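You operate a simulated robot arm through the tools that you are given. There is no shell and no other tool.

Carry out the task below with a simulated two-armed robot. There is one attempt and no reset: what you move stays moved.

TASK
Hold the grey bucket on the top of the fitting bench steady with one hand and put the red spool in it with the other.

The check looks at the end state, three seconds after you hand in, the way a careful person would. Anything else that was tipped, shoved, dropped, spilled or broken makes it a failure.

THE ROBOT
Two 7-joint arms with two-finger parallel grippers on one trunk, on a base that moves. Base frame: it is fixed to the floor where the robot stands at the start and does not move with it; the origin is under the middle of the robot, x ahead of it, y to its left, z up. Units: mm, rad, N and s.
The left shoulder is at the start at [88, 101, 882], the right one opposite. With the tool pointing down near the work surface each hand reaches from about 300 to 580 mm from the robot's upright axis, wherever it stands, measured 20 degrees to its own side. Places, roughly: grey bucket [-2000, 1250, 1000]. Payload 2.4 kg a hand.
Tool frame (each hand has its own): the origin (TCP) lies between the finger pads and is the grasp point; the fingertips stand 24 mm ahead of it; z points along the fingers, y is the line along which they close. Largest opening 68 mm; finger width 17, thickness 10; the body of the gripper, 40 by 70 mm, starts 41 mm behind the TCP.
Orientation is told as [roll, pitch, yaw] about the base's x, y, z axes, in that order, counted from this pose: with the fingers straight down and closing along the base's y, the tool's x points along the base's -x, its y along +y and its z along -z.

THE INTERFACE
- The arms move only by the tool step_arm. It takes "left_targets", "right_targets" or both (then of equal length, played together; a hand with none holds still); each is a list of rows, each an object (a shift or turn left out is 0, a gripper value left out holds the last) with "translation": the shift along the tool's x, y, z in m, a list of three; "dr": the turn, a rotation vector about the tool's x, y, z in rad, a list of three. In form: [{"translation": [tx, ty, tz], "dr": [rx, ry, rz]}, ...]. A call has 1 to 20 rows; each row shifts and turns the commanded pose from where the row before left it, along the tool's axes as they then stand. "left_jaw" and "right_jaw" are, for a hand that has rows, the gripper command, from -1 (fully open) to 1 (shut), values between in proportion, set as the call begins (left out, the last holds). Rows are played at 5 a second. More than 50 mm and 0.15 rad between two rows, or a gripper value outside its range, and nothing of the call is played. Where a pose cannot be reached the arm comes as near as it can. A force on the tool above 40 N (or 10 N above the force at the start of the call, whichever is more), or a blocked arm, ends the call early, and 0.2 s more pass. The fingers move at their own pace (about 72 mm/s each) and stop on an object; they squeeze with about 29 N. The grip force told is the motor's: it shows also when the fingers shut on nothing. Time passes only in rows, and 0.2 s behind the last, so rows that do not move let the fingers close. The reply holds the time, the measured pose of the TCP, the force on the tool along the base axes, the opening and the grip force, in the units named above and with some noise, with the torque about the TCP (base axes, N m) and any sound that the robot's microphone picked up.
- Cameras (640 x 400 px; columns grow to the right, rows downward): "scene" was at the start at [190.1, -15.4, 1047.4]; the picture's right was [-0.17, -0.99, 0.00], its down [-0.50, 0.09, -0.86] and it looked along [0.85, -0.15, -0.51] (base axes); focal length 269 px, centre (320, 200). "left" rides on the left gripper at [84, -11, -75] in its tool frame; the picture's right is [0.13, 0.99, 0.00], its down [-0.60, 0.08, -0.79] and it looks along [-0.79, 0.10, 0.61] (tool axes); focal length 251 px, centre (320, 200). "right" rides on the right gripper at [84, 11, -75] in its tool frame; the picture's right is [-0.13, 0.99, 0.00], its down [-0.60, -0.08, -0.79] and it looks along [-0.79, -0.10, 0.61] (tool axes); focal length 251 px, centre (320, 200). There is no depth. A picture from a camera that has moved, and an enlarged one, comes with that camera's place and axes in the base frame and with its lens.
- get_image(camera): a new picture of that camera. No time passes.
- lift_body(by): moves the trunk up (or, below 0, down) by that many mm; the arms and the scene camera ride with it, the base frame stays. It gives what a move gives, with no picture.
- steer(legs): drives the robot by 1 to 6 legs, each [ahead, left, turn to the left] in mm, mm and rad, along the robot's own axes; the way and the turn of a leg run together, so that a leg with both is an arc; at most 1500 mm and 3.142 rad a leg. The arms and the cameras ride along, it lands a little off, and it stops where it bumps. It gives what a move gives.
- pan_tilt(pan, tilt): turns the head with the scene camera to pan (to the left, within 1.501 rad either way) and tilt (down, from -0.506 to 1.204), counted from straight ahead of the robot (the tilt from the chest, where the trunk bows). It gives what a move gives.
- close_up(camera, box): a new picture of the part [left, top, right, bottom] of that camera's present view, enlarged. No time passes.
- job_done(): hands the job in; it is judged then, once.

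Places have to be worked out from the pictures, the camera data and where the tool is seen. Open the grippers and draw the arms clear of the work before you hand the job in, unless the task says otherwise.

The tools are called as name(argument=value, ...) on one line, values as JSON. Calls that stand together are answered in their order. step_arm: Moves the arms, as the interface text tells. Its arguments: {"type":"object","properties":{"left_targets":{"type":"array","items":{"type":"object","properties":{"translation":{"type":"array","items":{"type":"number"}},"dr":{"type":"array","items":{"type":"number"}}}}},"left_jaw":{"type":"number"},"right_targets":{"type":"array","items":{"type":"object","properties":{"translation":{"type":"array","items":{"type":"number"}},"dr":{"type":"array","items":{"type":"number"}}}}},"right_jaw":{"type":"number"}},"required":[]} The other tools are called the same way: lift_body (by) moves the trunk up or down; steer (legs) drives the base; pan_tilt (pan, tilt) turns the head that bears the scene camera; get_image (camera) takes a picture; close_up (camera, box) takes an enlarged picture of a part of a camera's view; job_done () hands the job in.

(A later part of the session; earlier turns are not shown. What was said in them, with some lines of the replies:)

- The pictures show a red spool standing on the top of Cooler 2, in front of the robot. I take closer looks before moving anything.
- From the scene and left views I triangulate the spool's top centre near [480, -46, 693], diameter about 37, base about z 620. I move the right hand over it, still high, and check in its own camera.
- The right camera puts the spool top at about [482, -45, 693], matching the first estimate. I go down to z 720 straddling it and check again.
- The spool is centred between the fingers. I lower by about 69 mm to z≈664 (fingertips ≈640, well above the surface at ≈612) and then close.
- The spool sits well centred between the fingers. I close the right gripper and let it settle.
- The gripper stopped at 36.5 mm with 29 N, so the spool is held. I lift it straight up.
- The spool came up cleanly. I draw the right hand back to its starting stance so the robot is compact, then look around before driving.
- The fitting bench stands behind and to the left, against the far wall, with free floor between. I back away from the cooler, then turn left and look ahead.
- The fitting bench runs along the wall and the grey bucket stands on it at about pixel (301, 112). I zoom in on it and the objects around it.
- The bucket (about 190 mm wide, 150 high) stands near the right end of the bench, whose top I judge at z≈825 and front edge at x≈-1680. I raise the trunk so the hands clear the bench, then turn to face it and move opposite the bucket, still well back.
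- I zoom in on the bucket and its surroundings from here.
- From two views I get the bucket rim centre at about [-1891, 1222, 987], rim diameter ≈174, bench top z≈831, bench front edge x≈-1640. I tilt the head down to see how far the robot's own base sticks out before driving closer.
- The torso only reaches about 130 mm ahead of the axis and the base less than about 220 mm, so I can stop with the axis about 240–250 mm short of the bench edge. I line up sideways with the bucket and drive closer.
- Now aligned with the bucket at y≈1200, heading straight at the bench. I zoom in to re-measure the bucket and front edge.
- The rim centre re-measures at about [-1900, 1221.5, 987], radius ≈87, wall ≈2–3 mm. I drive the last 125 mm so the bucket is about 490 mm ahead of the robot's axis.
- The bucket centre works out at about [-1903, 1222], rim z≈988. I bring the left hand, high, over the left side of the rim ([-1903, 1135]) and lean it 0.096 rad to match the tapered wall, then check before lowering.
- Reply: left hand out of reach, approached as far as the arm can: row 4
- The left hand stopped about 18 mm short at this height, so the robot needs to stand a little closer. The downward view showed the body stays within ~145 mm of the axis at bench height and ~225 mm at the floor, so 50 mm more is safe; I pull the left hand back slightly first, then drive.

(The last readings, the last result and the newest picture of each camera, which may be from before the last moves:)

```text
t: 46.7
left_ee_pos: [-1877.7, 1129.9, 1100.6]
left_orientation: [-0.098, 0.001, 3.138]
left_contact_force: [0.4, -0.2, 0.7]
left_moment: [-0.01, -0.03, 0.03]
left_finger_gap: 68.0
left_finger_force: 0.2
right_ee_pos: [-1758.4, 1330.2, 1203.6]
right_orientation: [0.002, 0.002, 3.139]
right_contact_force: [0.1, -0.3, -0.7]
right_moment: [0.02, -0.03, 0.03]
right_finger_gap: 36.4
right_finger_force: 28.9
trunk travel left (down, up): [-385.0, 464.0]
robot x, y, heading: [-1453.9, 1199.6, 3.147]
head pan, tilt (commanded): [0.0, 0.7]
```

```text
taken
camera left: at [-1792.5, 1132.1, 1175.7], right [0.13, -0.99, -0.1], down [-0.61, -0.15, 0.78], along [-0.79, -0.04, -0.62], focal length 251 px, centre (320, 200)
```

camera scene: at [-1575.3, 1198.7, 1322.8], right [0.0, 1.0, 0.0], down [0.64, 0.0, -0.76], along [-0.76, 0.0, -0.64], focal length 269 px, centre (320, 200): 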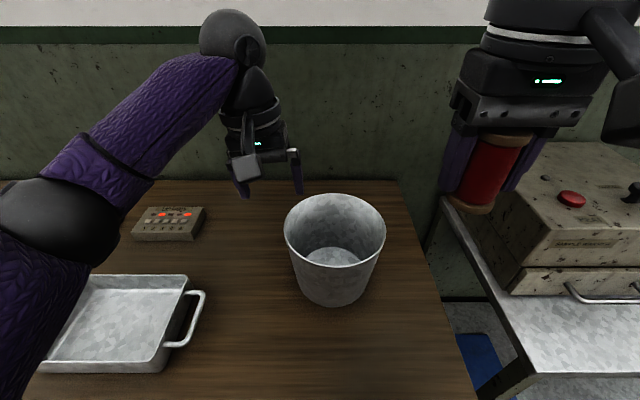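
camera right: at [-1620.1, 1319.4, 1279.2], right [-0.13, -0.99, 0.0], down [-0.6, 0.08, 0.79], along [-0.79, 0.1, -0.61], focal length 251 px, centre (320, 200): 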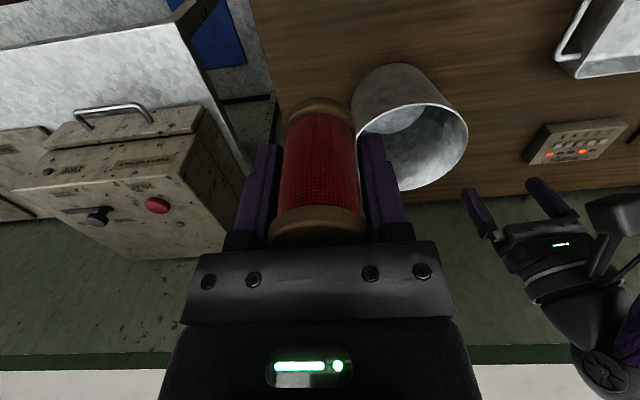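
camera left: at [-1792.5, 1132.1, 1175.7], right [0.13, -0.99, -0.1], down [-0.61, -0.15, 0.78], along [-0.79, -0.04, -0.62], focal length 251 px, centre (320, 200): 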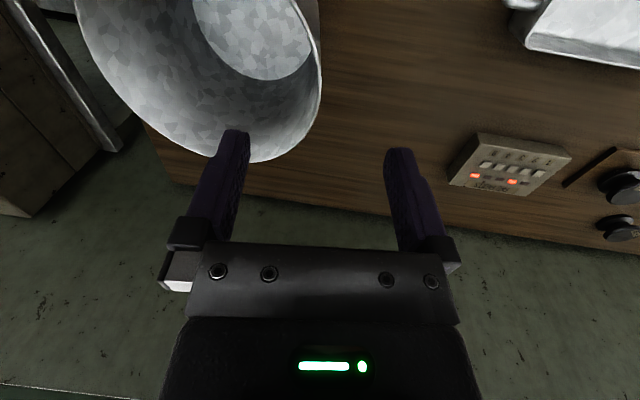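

The left camera puts the leftmost rim point at y≈1136. I bring the hand over [-1903, 1136] and down to z≈1040, with fingertips still above the rim, for a last check.

step_arm(left_targets=[{"translation": [-0.0127, -0.0002, 0]}, {"translation": [-0.0126, 0, 0.0]}, {"translation": [0, 0, 0.03]}, {"translation": [0, 0, 0.0303]}, {"translation": [0, 0, 0]}], left_jaw=-1)

get_image(camera="left")

get_image(camera="scene")

get_image(camera="right")

```text
t: 47.9
left_ee_pos: [-1901.9, 1134.8, 1041.4]
left_orientation: [-0.097, 0.003, 3.14]
left_contact_force: [0.0, 0.7, -0.3]
left_moment: [0.01, -0.02, 0.0]
left_finger_gap: 68.0
left_finger_force: 0.2
right_ee_pos: [-1757.0, 1331.3, 1204.2]
right_orientation: [0.002, -0.001, 3.139]
right_contact_force: [1.0, -0.2, -0.9]
right_moment: [0.01, -0.01, 0.04]
right_finger_gap: 36.6
right_finger_force: 29.4
trunk travel left (down, up): [-385.0, 464.0]
robot x, y, heading: [-1451.8, 1198.5, 3.139]
head pan, tilt (commanded): [0.0, 0.7]
```

```text
taken
camera left: at [-1817.7, 1137.1, 1117.2], right [0.13, -0.99, -0.1], down [-0.61, -0.15, 0.78], along [-0.79, -0.04, -0.62], focal length 251 px, centre (320, 200)
```

left: 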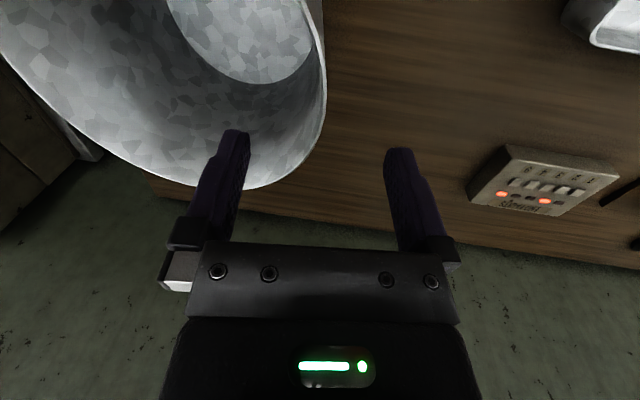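

```text
taken
camera scene: at [-1574.4, 1198.7, 1322.9], right [0.0, 1.0, 0.0], down [0.64, 0.0, -0.76], along [-0.76, 0.0, -0.64], focal length 269 px, centre (320, 200)
```

scene: 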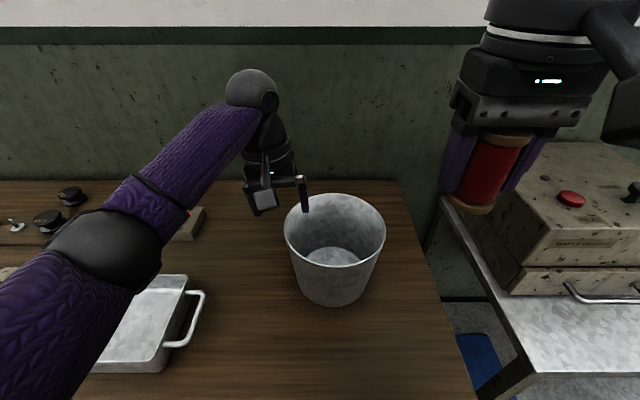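

```text
taken
camera right: at [-1671.3, 1319.6, 1279.2], right [-0.13, -0.99, 0.0], down [-0.6, 0.08, 0.79], along [-0.79, 0.1, -0.61], focal length 251 px, centre (320, 200)
```

right: 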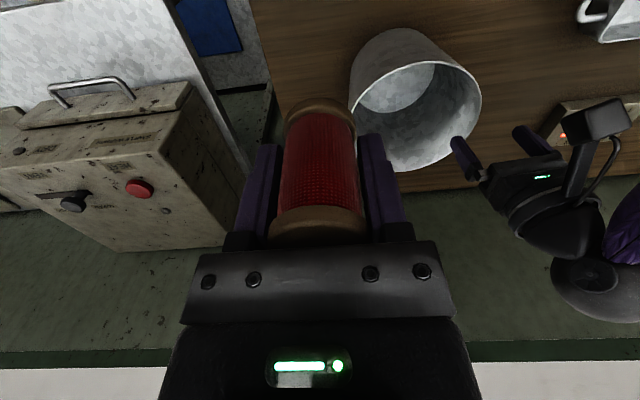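

The rim lies close to the mid-plane of the open fingers, with about 30 mm clearance on each side. I lower the left hand so the fingers straddle the wall, TCP at about [-1903, 1137, 980].

step_arm(left_targets=[{"translation": [-0.0005, 0.0013, 0.02]}, {"translation": [-0.0005, 0.0013, 0.02]}, {"translation": [0, 0.0012, 0.0213]}, {"translation": [0, 0, 0]}], left_jaw=-1)

get_image(camera="left")

close_up(camera="scene", box=[220, 160, 412, 280])

close_up(camera="right", box=[340, 20, 580, 170])

```text
t: 48.9
left_ee_pos: [-1901.0, 1138.1, 979.7]
left_orientation: [-0.097, 0.003, 3.141]
left_contact_force: [-0.4, 0.4, -0.8]
left_moment: [-0.01, -0.03, -0.01]
left_finger_gap: 68.0
left_finger_force: 0.1
right_ee_pos: [-1756.8, 1332.0, 1204.2]
right_orientation: [0.0, 0.0, 3.139]
right_contact_force: [-0.2, 0.7, -1.1]
right_moment: [0.0, 0.01, 0.0]
right_finger_gap: 36.4
right_finger_force: 28.8
trunk travel left (down, up): [-385.0, 464.0]
robot x, y, heading: [-1457.7, 1200.5, 3.143]
head pan, tilt (commanded): [0.0, 0.7]
```

```text
taken
camera left: at [-1816.9, 1140.7, 1055.4], right [0.13, -0.99, -0.1], down [-0.61, -0.15, 0.78], along [-0.79, -0.04, -0.62], focal length 251 px, centre (320, 200)
```

left: 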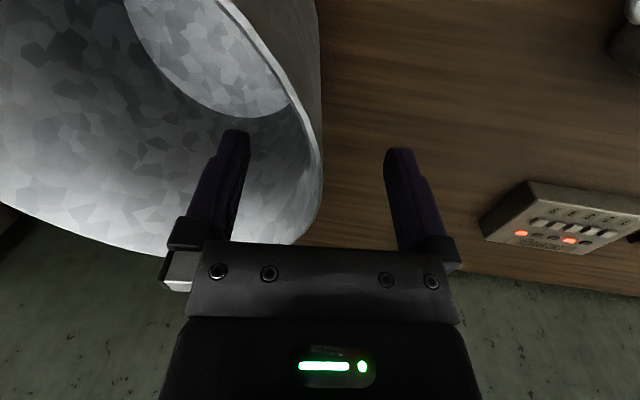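

```text
3.33 times, centred on (316, 220) of scene
camera zoom: at [-1574.5, 1198.7, 1322.9], right [0.0, 1.0, 0.0], down [0.64, 0.0, -0.76], along [-0.76, 0.0, -0.64], focal length 897 px, centre (333, 133)
```

zoom: 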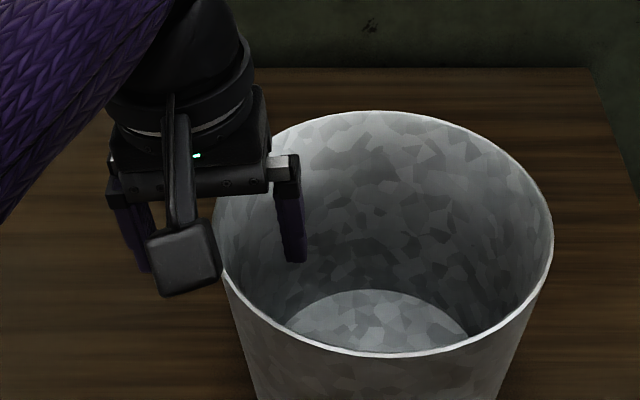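

```text
2.67 times, centred on (460, 95) of right
camera zoom: at [-1671.3, 1319.6, 1279.1], right [-0.13, -0.99, 0.0], down [-0.6, 0.08, 0.79], along [-0.79, 0.1, -0.61], focal length 670 px, centre (-53, 480)
```

zoom: 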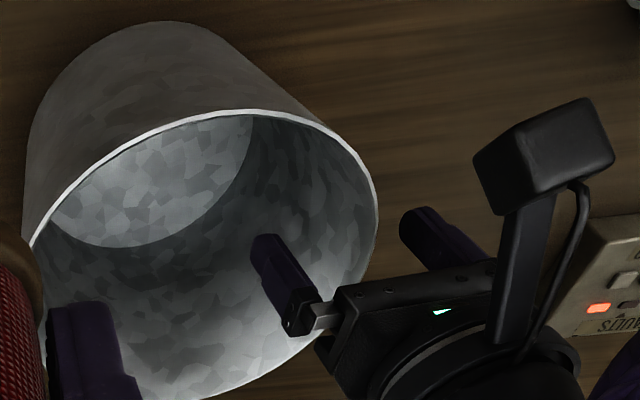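

The fingers straddle the left wall, with the rim centred between them to within a couple of mm. I close the left gripper on the rim.

step_arm(left_targets=[{"translation": [0, 0, 0]}, {"translation": [0, 0, 0]}, {"translation": [0, 0, 0]}, {"translation": [0, 0, 0]}], left_jaw=1)

get_image(camera="left")

get_image(camera="scene")

close_up(camera="scene", box=[220, 160, 412, 280])

```text
t: 49.9
left_ee_pos: [-1900.8, 1137.4, 979.1]
left_orientation: [-0.098, 0.001, 3.14]
left_contact_force: [0.1, 1.2, 2.1]
left_moment: [0.84, -0.08, 0.03]
left_finger_gap: 5.1
left_finger_force: 28.5
right_ee_pos: [-1757.4, 1331.1, 1204.6]
right_orientation: [0.002, 0.0, 3.139]
right_contact_force: [-0.4, -0.5, -0.9]
right_moment: [0.01, -0.03, -0.01]
right_finger_gap: 36.6
right_finger_force: 29.3
trunk travel left (down, up): [-385.0, 464.0]
robot x, y, heading: [-1455.5, 1194.6, 3.137]
head pan, tilt (commanded): [0.0, 0.7]
```

```text
taken
camera left: at [-1816.8, 1140.9, 1055.8], right [0.13, -0.99, -0.1], down [-0.61, -0.15, 0.78], along [-0.79, -0.04, -0.62], focal length 251 px, centre (320, 200)
```

left: 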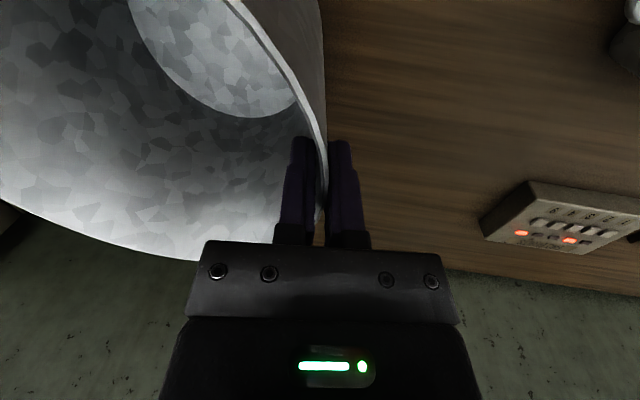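

```text
taken
camera scene: at [-1574.3, 1198.8, 1322.9], right [0.0, 1.0, 0.0], down [0.64, 0.0, -0.76], along [-0.76, 0.0, -0.64], focal length 269 px, centre (320, 200)
```

scene: 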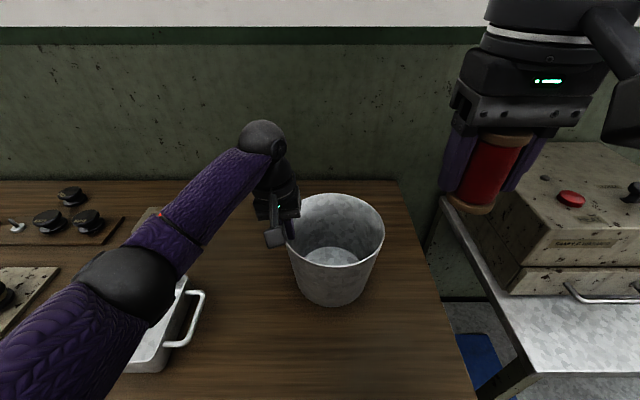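

```text
3.33 times, centred on (316, 220) of scene
camera zoom: at [-1574.3, 1198.8, 1322.9], right [0.0, 1.0, 0.0], down [0.64, 0.0, -0.76], along [-0.76, 0.0, -0.64], focal length 897 px, centre (333, 133)
```

zoom: 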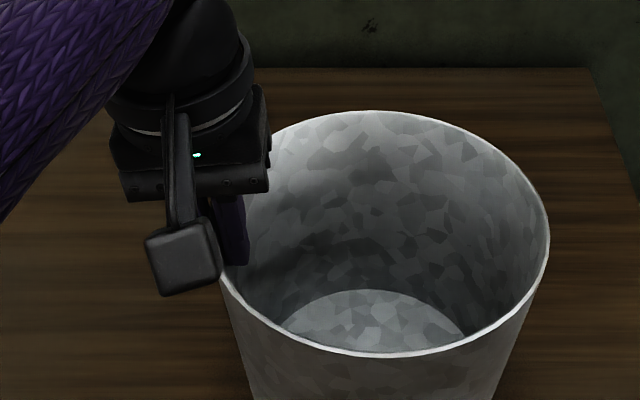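

The left hand holds the rim (gap 5.1 mm, 28.5 N) and the bucket has barely moved. Next I lean the right hand 0.25 rad outward, to keep its wrist clear of the left one, and lower it beside the bucket while still above rim height.

step_arm(right_targets=[{"dr": [-0.125, 0, 0]}, {"dr": [-0.125, 0, 0]}, {"translation": [0, -0.0077, 0.0304]}, {"translation": [0, -0.0077, 0.0304]}, {"translation": [0, -0.0077, 0.0304]}, {"translation": [0, 0, 0]}], right_jaw=1)

get_image(camera="scene")

get_image(camera="right")

```text
t: 51.3
left_ee_pos: [-1900.4, 1137.3, 979.0]
left_orientation: [-0.097, 0.001, 3.14]
left_contact_force: [-0.3, 0.4, 3.3]
left_moment: [0.73, 0.0, 0.03]
left_finger_gap: 5.1
left_finger_force: 28.0
right_ee_pos: [-1754.8, 1331.1, 1109.7]
right_orientation: [0.253, 0.002, 3.139]
right_contact_force: [0.0, 0.1, -0.3]
right_moment: [0.03, 0.02, -0.02]
right_finger_gap: 36.5
right_finger_force: 29.4
trunk travel left (down, up): [-385.0, 464.0]
robot x, y, heading: [-1450.1, 1200.6, 3.141]
head pan, tilt (commanded): [0.0, 0.7]
```

```text
taken
camera scene: at [-1574.3, 1198.6, 1322.9], right [0.0, 1.0, 0.0], down [0.64, 0.0, -0.76], along [-0.76, 0.0, -0.64], focal length 269 px, centre (320, 200)
```

scene: 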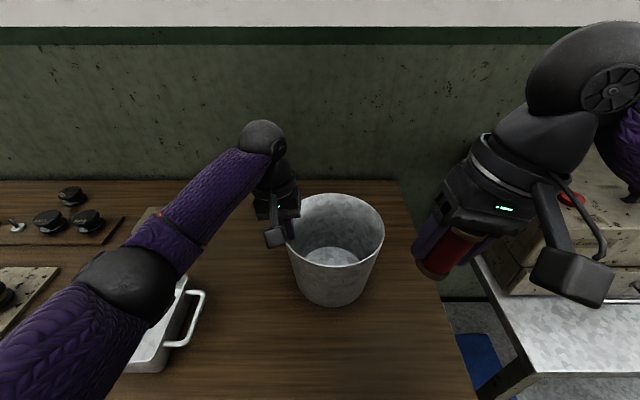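

```text
taken
camera right: at [-1669.9, 1338.1, 1184.3], right [-0.13, -0.96, 0.25], down [-0.6, 0.28, 0.75], along [-0.79, -0.05, -0.62], focal length 251 px, centre (320, 200)
```

right: 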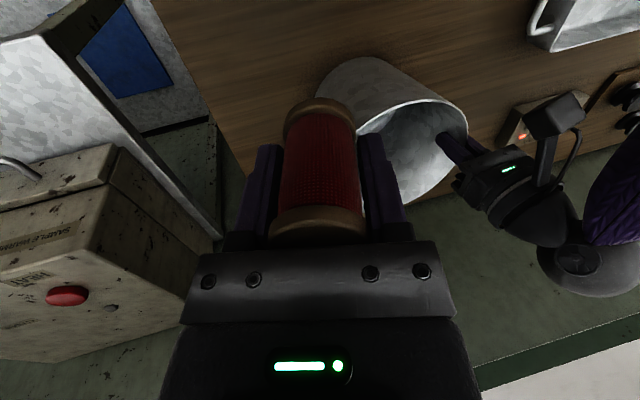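

The right hand leans outward correctly and everything is clear. I move it over the bucket, with the spool's lower end about 65 mm above the rim.

step_arm(right_targets=[{"translation": [-0.033, 0.0165, 0.0042]}, {"translation": [-0.033, 0.0165, 0.0042]}, {"translation": [-0.033, 0.0165, 0.0042]}, {"translation": [-0.033, 0.0165, 0.0042]}, {"translation": [-0.033, 0.0165, 0.0042]}, {"translation": [0, 0, 0]}], right_jaw=1)

get_image(camera="scene")

get_image(camera="right")

get_image(camera="left")

```text
t: 52.7
left_ee_pos: [-1901.1, 1138.7, 980.5]
left_orientation: [-0.098, 0.002, 3.14]
left_contact_force: [0.6, -0.3, 4.1]
left_moment: [0.82, 0.01, 0.01]
left_finger_gap: 5.3
left_finger_force: 28.8
right_ee_pos: [-1922.4, 1245.2, 1109.2]
right_orientation: [0.251, -0.003, 3.14]
right_contact_force: [0.9, 0.6, -1.0]
right_moment: [0.01, 0.0, -0.02]
right_finger_gap: 36.7
right_finger_force: 29.3
trunk travel left (down, up): [-385.0, 464.0]
robot x, y, heading: [-1453.5, 1197.6, 3.143]
head pan, tilt (commanded): [0.0, 0.7]
```

```text
taken
camera scene: at [-1574.3, 1198.2, 1322.9], right [0.0, 1.0, 0.0], down [0.64, 0.0, -0.76], along [-0.76, 0.0, -0.64], focal length 269 px, centre (320, 200)
```

scene: 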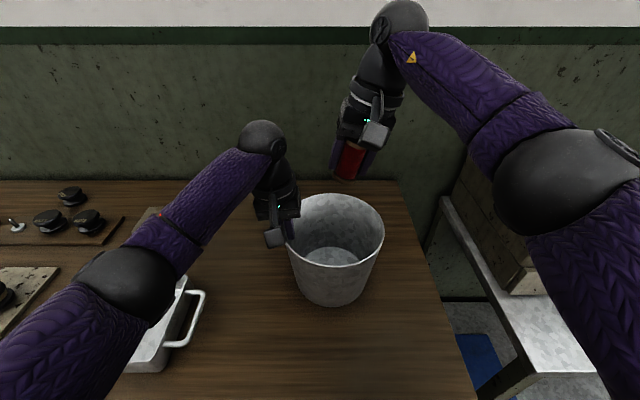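

```text
taken
camera right: at [-1837.4, 1253.0, 1184.5], right [-0.13, -0.96, 0.25], down [-0.6, 0.27, 0.75], along [-0.79, -0.05, -0.61], focal length 251 px, centre (320, 200)
```

right: 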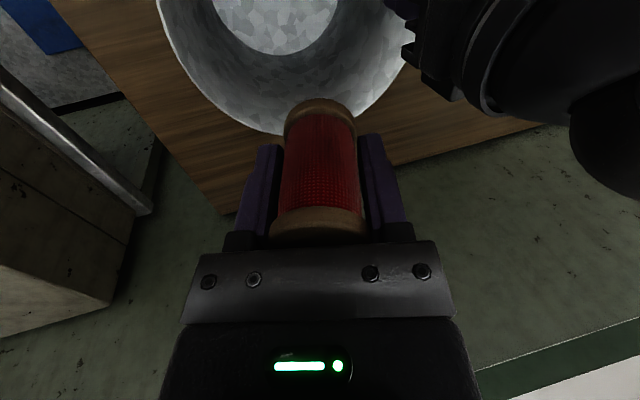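

```text
taken
camera left: at [-1816.8, 1140.2, 1055.7], right [0.13, -0.99, -0.1], down [-0.61, -0.15, 0.78], along [-0.79, -0.04, -0.62], focal length 251 px, centre (320, 200)
```

left: 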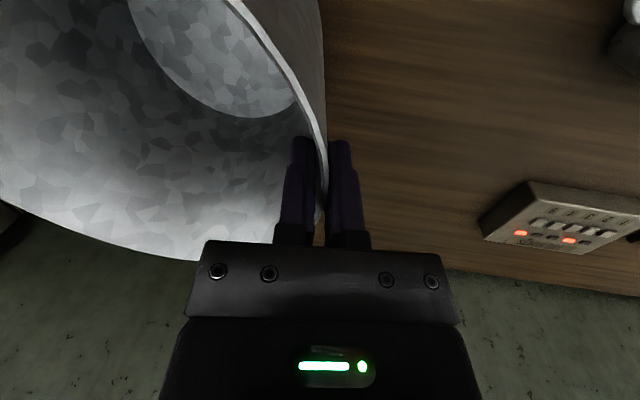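

The spool hangs over the bucket's opening. I shift it 10 mm toward the bucket's middle and lower it to TCP z≈1000, spool end inside the bucket, then check clearances.

step_arm(right_targets=[{"translation": [-0.007, 0.0097, 0.0025]}, {"translation": [0, -0.0067, 0.0264]}, {"translation": [0, -0.0067, 0.0264]}, {"translation": [0, -0.0067, 0.0264]}, {"translation": [0, -0.0067, 0.0264]}, {"translation": [0, 0, 0]}], right_jaw=1)

get_image(camera="scene")

close_up(camera="scene", box=[220, 130, 412, 250])

get_image(camera="right")

get_image(camera="left")

```text
t: 54.1
left_ee_pos: [-1901.7, 1137.7, 980.3]
left_orientation: [-0.098, 0.002, 3.14]
left_contact_force: [-0.9, -2.1, 5.9]
left_moment: [0.69, -0.08, -0.03]
left_finger_gap: 5.1
left_finger_force: 27.8
right_ee_pos: [-1928.4, 1235.1, 1003.2]
right_orientation: [0.252, -0.001, 3.138]
right_contact_force: [1.0, 0.0, 0.2]
right_moment: [-0.02, -0.03, 0.03]
right_finger_gap: 36.4
right_finger_force: 28.5
trunk travel left (down, up): [-385.0, 464.0]
robot x, y, heading: [-1455.1, 1200.8, 3.138]
head pan, tilt (commanded): [0.0, 0.7]
```

```text
taken
camera scene: at [-1574.2, 1198.2, 1322.9], right [0.0, 1.0, 0.0], down [0.64, 0.0, -0.76], along [-0.76, 0.0, -0.64], focal length 269 px, centre (320, 200)
```

scene: 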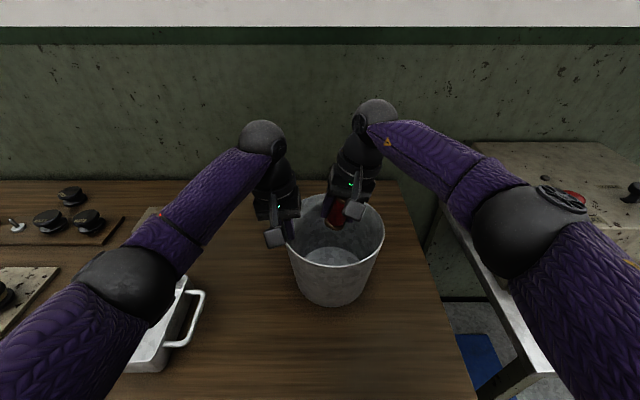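

```text
3.33 times, centred on (316, 190) of scene
camera zoom: at [-1574.2, 1198.2, 1322.9], right [0.0, 1.0, 0.0], down [0.64, 0.0, -0.76], along [-0.76, 0.0, -0.64], focal length 897 px, centre (333, 233)
```

zoom: 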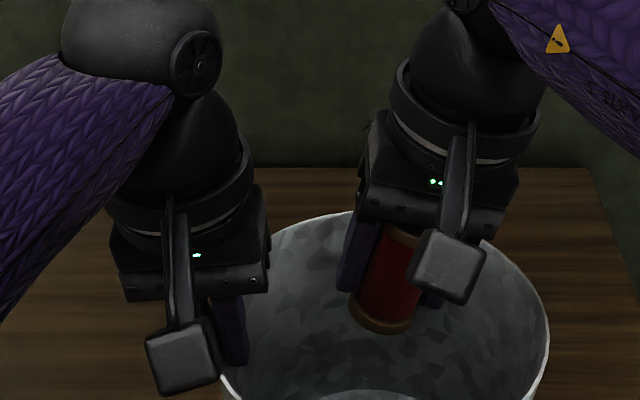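

```text
taken
camera right: at [-1843.3, 1241.7, 1077.2], right [-0.13, -0.96, 0.25], down [-0.6, 0.28, 0.75], along [-0.79, -0.05, -0.62], focal length 251 px, centre (320, 200)
```

right: 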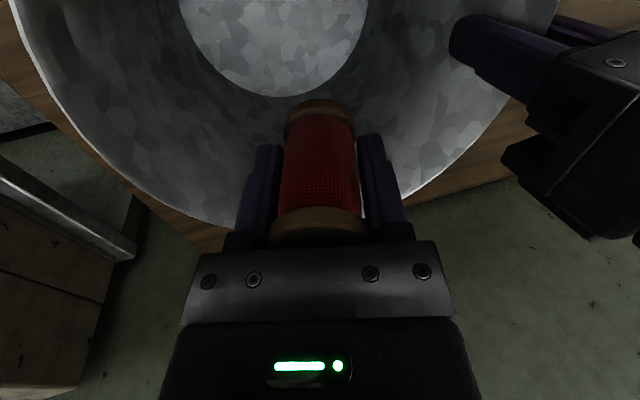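

```text
taken
camera left: at [-1816.7, 1140.2, 1055.7], right [0.13, -0.99, -0.1], down [-0.61, -0.15, 0.78], along [-0.79, -0.04, -0.62], focal length 251 px, centre (320, 200)
```

left: 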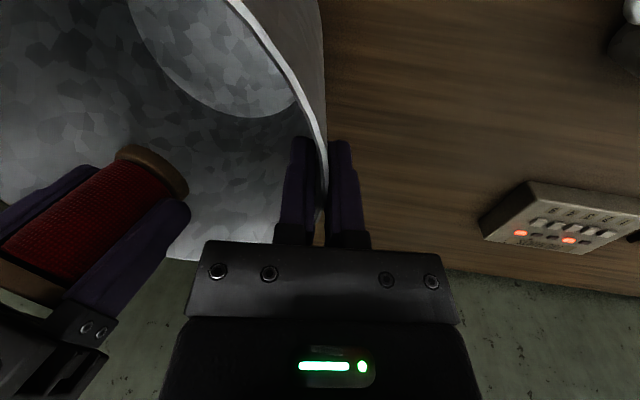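

Both hands are clear of each other and the spool's end is inside the rim. I lower a further 63 mm to TCP z≈940, watching the forces.

step_arm(right_targets=[{"translation": [0, -0.0052, 0.0204]}, {"translation": [0, -0.0052, 0.0204]}, {"translation": [0, -0.0052, 0.0204]}, {"translation": [0, 0, 0]}], right_jaw=1)

close_up(camera="scene", box=[220, 130, 412, 250])

get_image(camera="right")

get_image(camera="left")

```text
t: 55.1
left_ee_pos: [-1900.9, 1137.1, 978.7]
left_orientation: [-0.097, 0.002, 3.138]
left_contact_force: [-0.2, -2.4, 4.6]
left_moment: [0.7, 0.0, 0.02]
left_finger_gap: 5.1
left_finger_force: 28.0
right_ee_pos: [-1928.5, 1234.3, 939.8]
right_orientation: [0.252, 0.0, 3.139]
right_contact_force: [-0.7, -0.5, -0.3]
right_moment: [-0.02, -0.03, 0.04]
right_finger_gap: 36.6
right_finger_force: 29.2
trunk travel left (down, up): [-385.0, 464.0]
robot x, y, heading: [-1456.8, 1199.0, 3.146]
head pan, tilt (commanded): [0.0, 0.7]
```

```text
3.33 times, centred on (316, 190) of scene
camera zoom: at [-1574.2, 1198.2, 1322.9], right [0.0, 1.0, 0.0], down [0.64, 0.0, -0.76], along [-0.76, 0.0, -0.64], focal length 897 px, centre (333, 233)
```

zoom: 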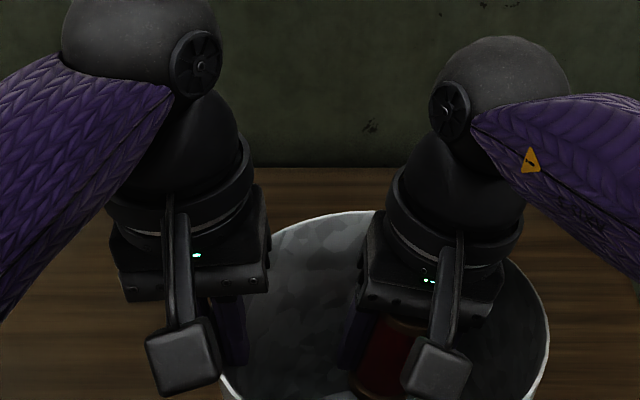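

```text
taken
camera right: at [-1843.1, 1242.4, 1014.6], right [-0.13, -0.96, 0.25], down [-0.6, 0.28, 0.75], along [-0.79, -0.05, -0.62], focal length 251 px, centre (320, 200)
```

right: 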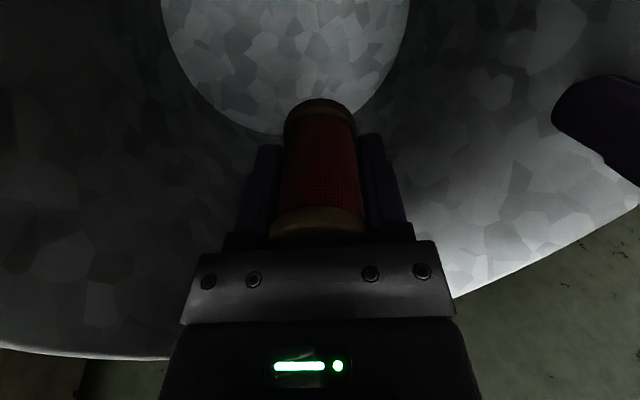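

```text
taken
camera left: at [-1816.7, 1140.2, 1055.7], right [0.13, -0.99, -0.1], down [-0.61, -0.15, 0.78], along [-0.79, -0.04, -0.62], focal length 251 px, centre (320, 200)
```

left: 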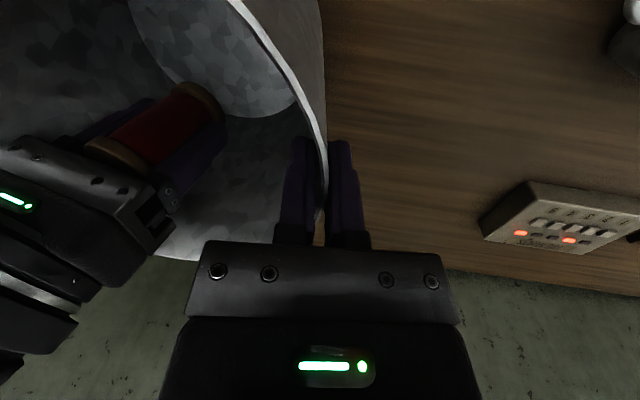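

The spool hangs well inside the bucket and both hands are clear of the walls. I lower 8 mm more and then open the right gripper partway to let the spool down.

step_arm(right_targets=[{"translation": [0, -0.002, 0.0078]}, {"translation": [0, 0, 0]}], right_jaw=1)

step_arm(right_targets=[{"translation": [0, 0, 0]}, {"translation": [0, 0, 0]}, {"translation": [0, 0, 0]}, {"translation": [0, 0, 0]}], right_jaw=-0.65)

get_image(camera="right")

get_image(camera="left")

close_up(camera="scene", box=[220, 130, 412, 250])

```text
t: 55.7
left_ee_pos: [-1901.1, 1136.4, 979.6]
left_orientation: [-0.098, 0.002, 3.141]
left_contact_force: [0.5, -3.1, 5.3]
left_moment: [0.7, 0.01, 0.04]
left_finger_gap: 5.2
left_finger_force: 28.1
right_ee_pos: [-1928.4, 1235.4, 931.7]
right_orientation: [0.251, 0.0, 3.137]
right_contact_force: [-1.4, -0.5, -1.1]
right_moment: [-0.04, 0.0, 0.01]
right_finger_gap: 36.9
right_finger_force: 28.7
trunk travel left (down, up): [-385.0, 464.0]
robot x, y, heading: [-1453.9, 1199.9, 3.141]
head pan, tilt (commanded): [0.0, 0.7]
```

```text
t: 56.7
left_ee_pos: [-1901.9, 1136.9, 980.2]
left_orientation: [-0.097, 0.001, 3.138]
left_contact_force: [0.7, -2.5, 4.2]
left_moment: [0.72, 0.03, 0.02]
left_finger_gap: 5.2
left_finger_force: 28.8
right_ee_pos: [-1929.3, 1235.8, 930.8]
right_orientation: [0.252, 0.001, 3.138]
right_contact_force: [-0.8, -0.3, 0.6]
right_moment: [-0.01, 0.01, 0.0]
right_finger_gap: 56.2
right_finger_force: 0.1
trunk travel left (down, up): [-385.0, 464.0]
robot x, y, heading: [-1451.4, 1201.3, 3.139]
head pan, tilt (commanded): [0.0, 0.7]
```

```text
taken
camera right: at [-1843.2, 1243.0, 1006.3], right [-0.13, -0.96, 0.25], down [-0.6, 0.28, 0.75], along [-0.79, -0.05, -0.62], focal length 251 px, centre (320, 200)
```

right: 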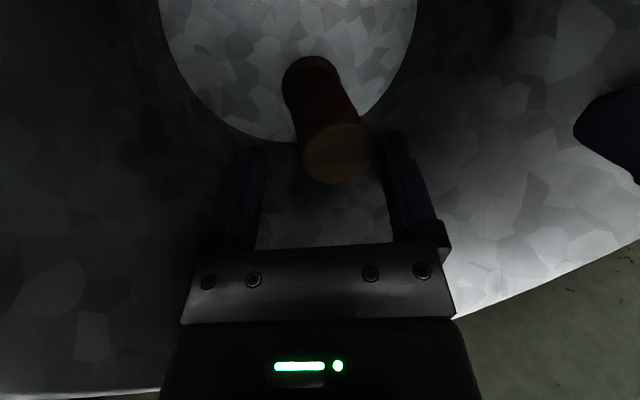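

```text
taken
camera left: at [-1816.7, 1140.3, 1055.7], right [0.13, -0.99, -0.1], down [-0.61, -0.15, 0.78], along [-0.79, -0.04, -0.62], focal length 251 px, centre (320, 200)
```

left: 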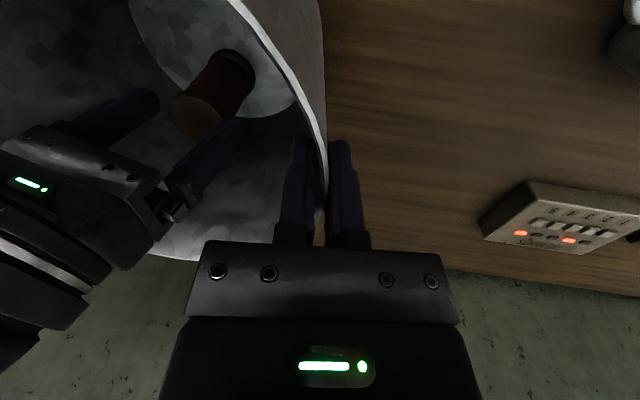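

```text
3.33 times, centred on (316, 190) of scene
camera zoom: at [-1574.2, 1198.2, 1322.9], right [0.0, 1.0, 0.0], down [0.64, 0.0, -0.76], along [-0.76, 0.0, -0.64], focal length 897 px, centre (333, 233)
```

zoom: 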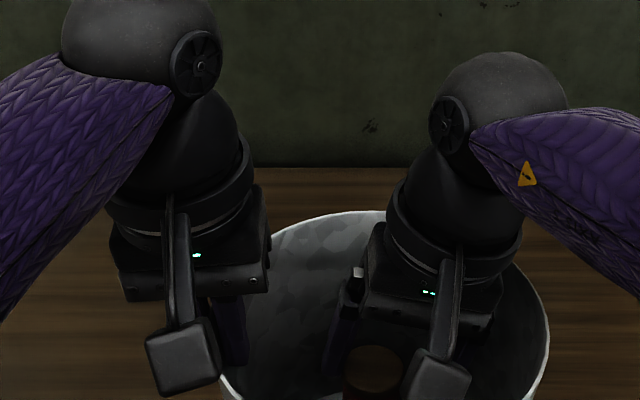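

The spool has come down and stands upright on the bucket's floor, free of the fingers. I raise the right hand straight up out of the bucket.

step_arm(right_targets=[{"translation": [0, 0.0025, -0.0097]}, {"translation": [0, 0.0037, -0.0145]}, {"translation": [0, 0.0062, -0.0242]}, {"translation": [0, 0.0062, -0.0242]}, {"translation": [0, 0.0062, -0.0242]}, {"translation": [0, 0.0062, -0.0242]}, {"translation": [0, 0.0062, -0.0242]}, {"translation": [0, 0.0062, -0.0242]}], right_jaw=-0.65)

get_image(camera="right")

get_image(camera="scene")

get_image(camera="left")

```text
t: 58.5
left_ee_pos: [-1900.4, 1137.9, 979.3]
left_orientation: [-0.098, 0.001, 3.138]
left_contact_force: [0.9, -2.2, 5.1]
left_moment: [0.77, -0.01, 0.04]
left_finger_gap: 5.4
left_finger_force: 29.0
right_ee_pos: [-1927.9, 1234.3, 1105.7]
right_orientation: [0.251, 0.001, 3.137]
right_contact_force: [-0.3, 0.2, 0.5]
right_moment: [-0.01, -0.04, 0.01]
right_finger_gap: 56.4
right_finger_force: 0.1
trunk travel left (down, up): [-385.0, 464.0]
robot x, y, heading: [-1451.6, 1203.1, 3.142]
head pan, tilt (commanded): [0.0, 0.7]
```

```text
taken
camera right: at [-1842.1, 1241.8, 1180.8], right [-0.13, -0.96, 0.25], down [-0.6, 0.28, 0.75], along [-0.79, -0.05, -0.62], focal length 251 px, centre (320, 200)
```

right: 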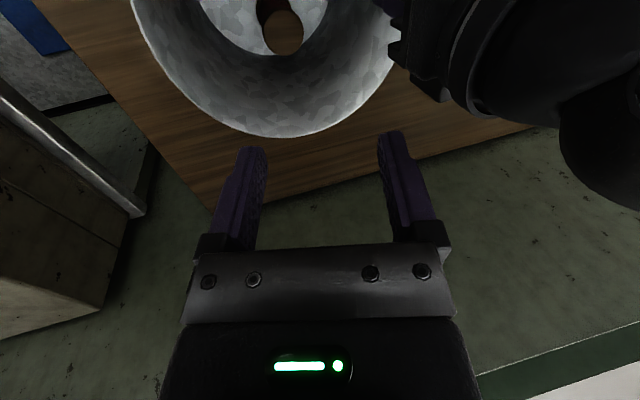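

```text
taken
camera scene: at [-1574.2, 1198.3, 1322.9], right [0.0, 1.0, 0.0], down [0.64, 0.0, -0.76], along [-0.76, 0.0, -0.64], focal length 269 px, centre (320, 200)
```

scene: 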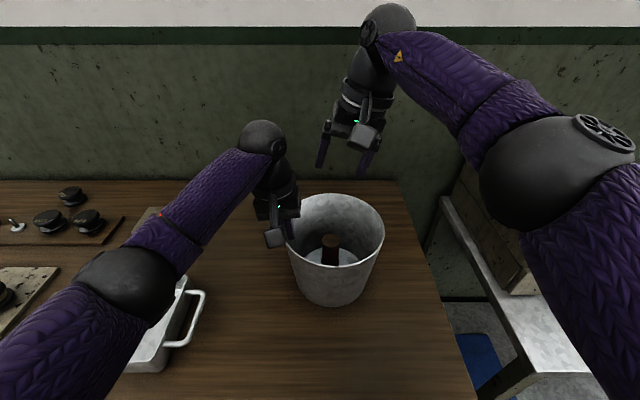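

```text
taken
camera left: at [-1816.7, 1140.3, 1055.7], right [0.13, -0.99, -0.1], down [-0.61, -0.15, 0.78], along [-0.79, -0.04, -0.62], focal length 251 px, centre (320, 200)
```

left: 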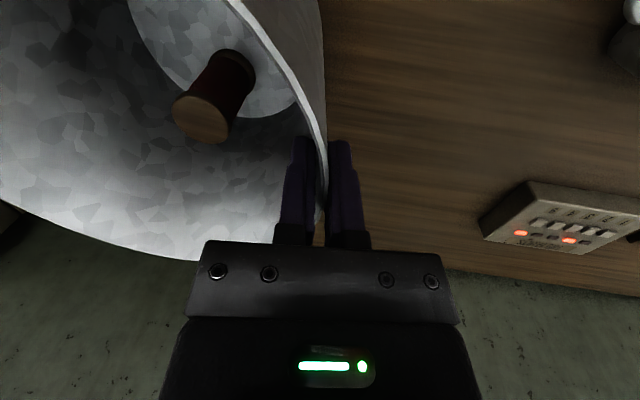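

The spool stands upright inside the bucket. I draw the right hand back to the side, well away from the bucket.

step_arm(right_targets=[{"translation": [0.033, -0.0184, -0.0047]}, {"translation": [0.033, -0.0184, -0.0047]}, {"translation": [0.033, -0.0184, -0.0047]}, {"translation": [0.033, -0.0184, -0.0047]}, {"translation": [0.033, -0.0184, -0.0047]}, {"translation": [0, 0.0077, -0.0304]}, {"translation": [0, 0.0077, -0.0304]}])

get_image(camera="right")

close_up(camera="scene", box=[220, 160, 412, 280])

```text
t: 60.1
left_ee_pos: [-1900.3, 1136.5, 979.1]
left_orientation: [-0.097, 0.001, 3.138]
left_contact_force: [-1.0, -0.8, 4.7]
left_moment: [0.69, -0.05, -0.06]
left_finger_gap: 5.2
left_finger_force: 28.3
right_ee_pos: [-1761.1, 1329.4, 1169.8]
right_orientation: [0.253, -0.001, 3.138]
right_contact_force: [0.9, -0.1, 0.0]
right_moment: [-0.02, -0.01, 0.02]
right_finger_gap: 56.1
right_finger_force: 0.0
trunk travel left (down, up): [-385.0, 464.0]
robot x, y, heading: [-1455.3, 1202.3, 3.141]
head pan, tilt (commanded): [0.0, 0.7]
```

```text
taken
camera right: at [-1675.8, 1336.6, 1244.5], right [-0.13, -0.96, 0.25], down [-0.6, 0.28, 0.75], along [-0.79, -0.05, -0.62], focal length 251 px, centre (320, 200)
```

right: 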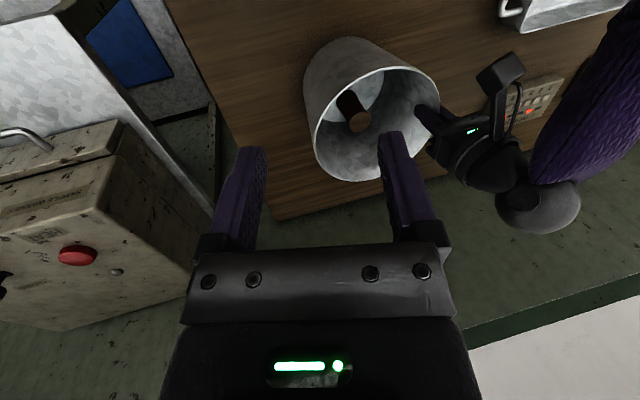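

```text
3.33 times, centred on (316, 220) of scene
camera zoom: at [-1574.1, 1198.4, 1322.9], right [0.0, 1.0, 0.0], down [0.64, 0.0, -0.76], along [-0.76, 0.0, -0.64], focal length 897 px, centre (333, 133)
```

zoom: 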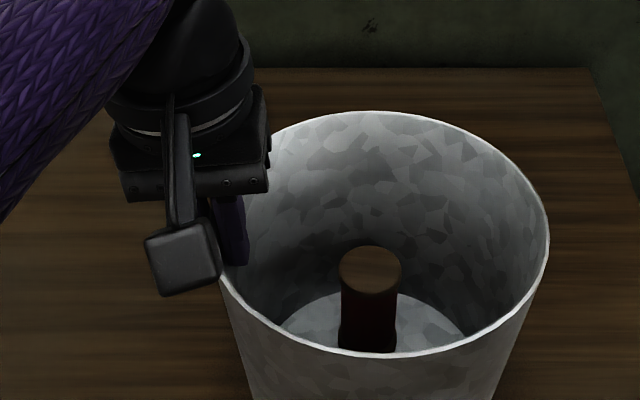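

The spool stands free in the bucket's middle. I open the left gripper gently while holding the hand still.

step_arm(left_targets=[{"translation": [0, 0, 0]}, {"translation": [0, 0, 0]}, {"translation": [0, 0, 0]}, {"translation": [0, 0, 0]}], left_jaw=-0.8)

get_image(camera="left")

close_up(camera="scene", box=[220, 160, 412, 280])

```text
t: 61.1
left_ee_pos: [-1901.8, 1137.0, 979.7]
left_orientation: [-0.097, 0.002, 3.141]
left_contact_force: [0.3, -0.2, -0.8]
left_moment: [0.0, -0.02, 0.0]
left_finger_gap: 61.3
left_finger_force: 0.1
right_ee_pos: [-1762.4, 1329.0, 1169.4]
right_orientation: [0.252, 0.0, 3.138]
right_contact_force: [0.1, 0.4, 0.2]
right_moment: [0.03, -0.02, 0.0]
right_finger_gap: 56.2
right_finger_force: 0.0
trunk travel left (down, up): [-385.0, 464.0]
robot x, y, heading: [-1450.5, 1199.8, 3.142]
head pan, tilt (commanded): [0.0, 0.7]
```

```text
taken
camera left: at [-1816.9, 1140.7, 1055.6], right [0.13, -0.99, -0.1], down [-0.61, -0.15, 0.78], along [-0.79, -0.04, -0.62], focal length 251 px, centre (320, 200)
```

left: 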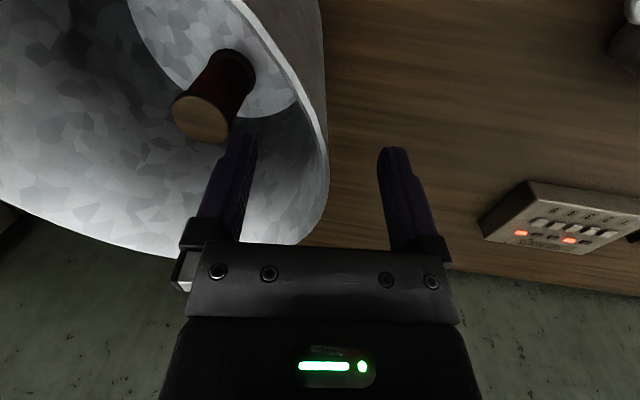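

```text
3.33 times, centred on (316, 220) of scene
camera zoom: at [-1574.4, 1198.7, 1322.9], right [0.0, 1.0, 0.0], down [0.64, 0.0, -0.76], along [-0.76, 0.0, -0.64], focal length 897 px, centre (333, 133)
```

zoom: 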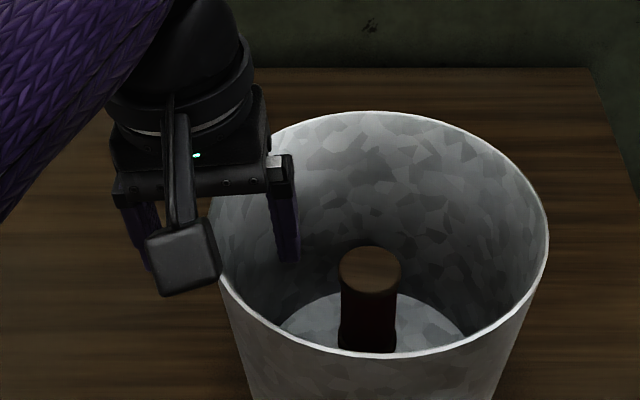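

The rim is free and the bucket stands unmoved. I raise the left hand straight up clear of the rim, then draw it back.

step_arm(left_targets=[{"translation": [0, -0.0015, -0.015]}, {"translation": [0, -0.0024, -0.0249]}, {"translation": [0, -0.0024, -0.0249]}, {"translation": [0, -0.0024, -0.0249]}, {"translation": [0, -0.0029, -0.03]}, {"translation": [0.03, 0.015, -0.0015]}, {"translation": [0.03, 0.015, -0.0015]}, {"translation": [0.03, 0.015, -0.0015]}, {"translation": [0.03, 0.015, -0.0015]}])

get_image(camera="scene")

get_image(camera="left")

```text
t: 63.1
left_ee_pos: [-1782.6, 1076.8, 1098.2]
left_orientation: [-0.097, 0.0, 3.139]
left_contact_force: [-0.7, -0.1, 0.0]
left_moment: [0.01, 0.0, -0.02]
left_finger_gap: 61.1
left_finger_force: 0.0
right_ee_pos: [-1761.7, 1329.2, 1168.3]
right_orientation: [0.251, 0.002, 3.138]
right_contact_force: [-0.2, -0.2, -0.2]
right_moment: [-0.03, -0.01, 0.0]
right_finger_gap: 56.1
right_finger_force: 0.0
trunk travel left (down, up): [-385.0, 464.0]
robot x, y, heading: [-1453.3, 1201.3, 3.137]
head pan, tilt (commanded): [0.0, 0.7]
```

```text
taken
camera scene: at [-1574.2, 1198.4, 1322.9], right [0.0, 1.0, 0.0], down [0.64, 0.0, -0.76], along [-0.76, 0.0, -0.64], focal length 269 px, centre (320, 200)
```

scene: 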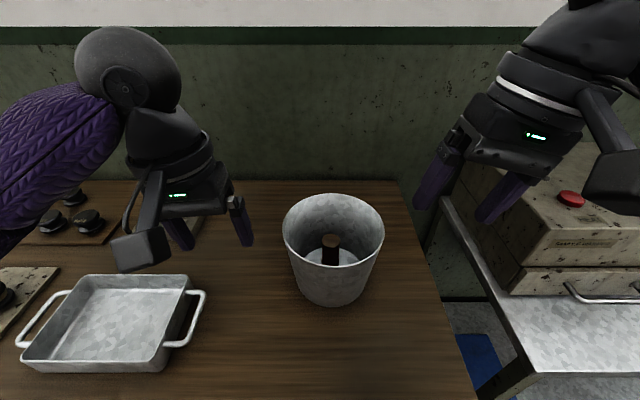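

```text
taken
camera left: at [-1698.3, 1079.9, 1174.5], right [0.13, -0.99, -0.1], down [-0.61, -0.15, 0.78], along [-0.79, -0.04, -0.62], focal length 251 px, centre (320, 200)
```

left: 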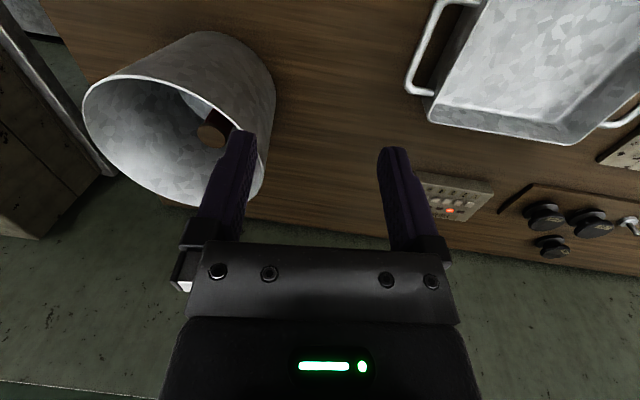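

The spool is in the standing bucket and both hands are open and clear. I open the grippers fully, back the robot away a little and take a last look.

step_arm(left_targets=[{"translation": [0, 0, 0]}, {"translation": [0, 0, 0]}], right_targets=[{"translation": [0, 0, 0]}, {"translation": [0, 0, 0]}], left_jaw=-1, right_jaw=-1)

steer(legs=[[-350, 0, 0]])

get_image(camera="scene")

close_up(camera="scene", box=[250, 140, 410, 240])

```text
t: 63.7
left_ee_pos: [-1782.4, 1076.7, 1097.9]
left_orientation: [-0.098, 0.002, 3.141]
left_contact_force: [0.1, -1.3, 0.2]
left_moment: [-0.01, 0.0, 0.0]
left_finger_gap: 68.0
left_finger_force: 0.1
right_ee_pos: [-1762.2, 1328.6, 1169.3]
right_orientation: [0.25, 0.0, 3.139]
right_contact_force: [-0.2, -0.1, 0.5]
right_moment: [0.02, 0.0, 0.0]
right_finger_gap: 67.9
right_finger_force: 0.1
trunk travel left (down, up): [-385.0, 464.0]
robot x, y, heading: [-1453.8, 1196.7, 3.147]
head pan, tilt (commanded): [0.0, 0.7]
```

```text
t: 65.9
left_ee_pos: [-1433.2, 1077.3, 1097.6]
left_orientation: [-0.097, 0.001, 3.137]
left_contact_force: [0.1, 0.7, -0.3]
left_moment: [0.0, 0.01, 0.0]
left_finger_gap: 68.3
left_finger_force: 0.0
right_ee_pos: [-1410.9, 1330.1, 1168.3]
right_orientation: [0.252, 0.001, 3.134]
right_contact_force: [0.1, 0.2, 0.8]
right_moment: [0.03, -0.01, -0.02]
right_finger_gap: 68.0
right_finger_force: 0.1
trunk travel left (down, up): [-385.0, 464.0]
robot x, y, heading: [-1104.3, 1196.2, 3.135]
head pan, tilt (commanded): [0.0, 0.7]
```

```text
taken
camera scene: at [-1224.1, 1198.1, 1323.0], right [0.0, 1.0, 0.0], down [0.64, 0.0, -0.77], along [-0.76, 0.0, -0.64], focal length 269 px, centre (320, 200)
```

scene: 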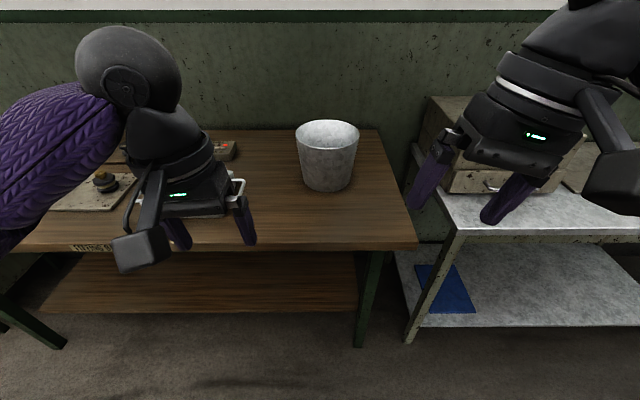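

```text
4.00 times, centred on (330, 190) of scene
camera zoom: at [-1224.1, 1198.1, 1323.0], right [0.0, 1.0, 0.0], down [0.64, 0.0, -0.77], along [-0.76, 0.0, -0.64], focal length 1076 px, centre (280, 240)
```

zoom: 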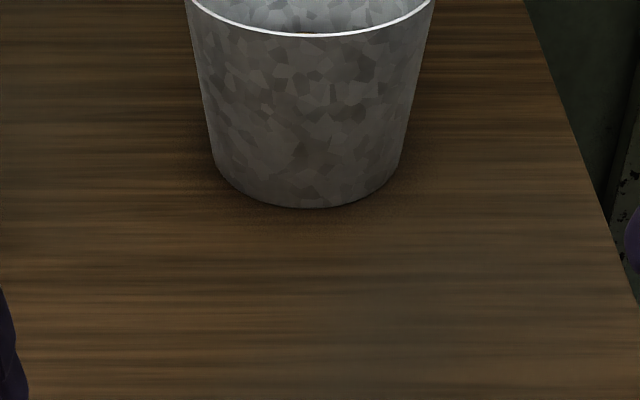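

The bucket stands upright in its place with the spool inside. The other things on the bench look undisturbed, and both hands are open and clear of the work. I hand the job in.

job_done()

```text
The job is handed in.
```

The red spool is in the grey bucket on the fitting bench, standing upright on the bucket's floor. The left hand held the bucket's rim while the right hand put the spool in.

- **Spool:** I released it about 35 mm above the bucket's floor rather than setting it right down, because the hand camera had little room at the rim. It landed upright and stayed there.
- **Bucket:** It slid about 1–2 mm when the left hand gripped the rim. It stood upright after I let go.
- **Surroundings:** The robot did not bump anything. The other items on the bench looked undisturbed in the last pictures.

I opened both grippers, drew the arms clear and backed the robot about 350 mm away from the bench before handing in.
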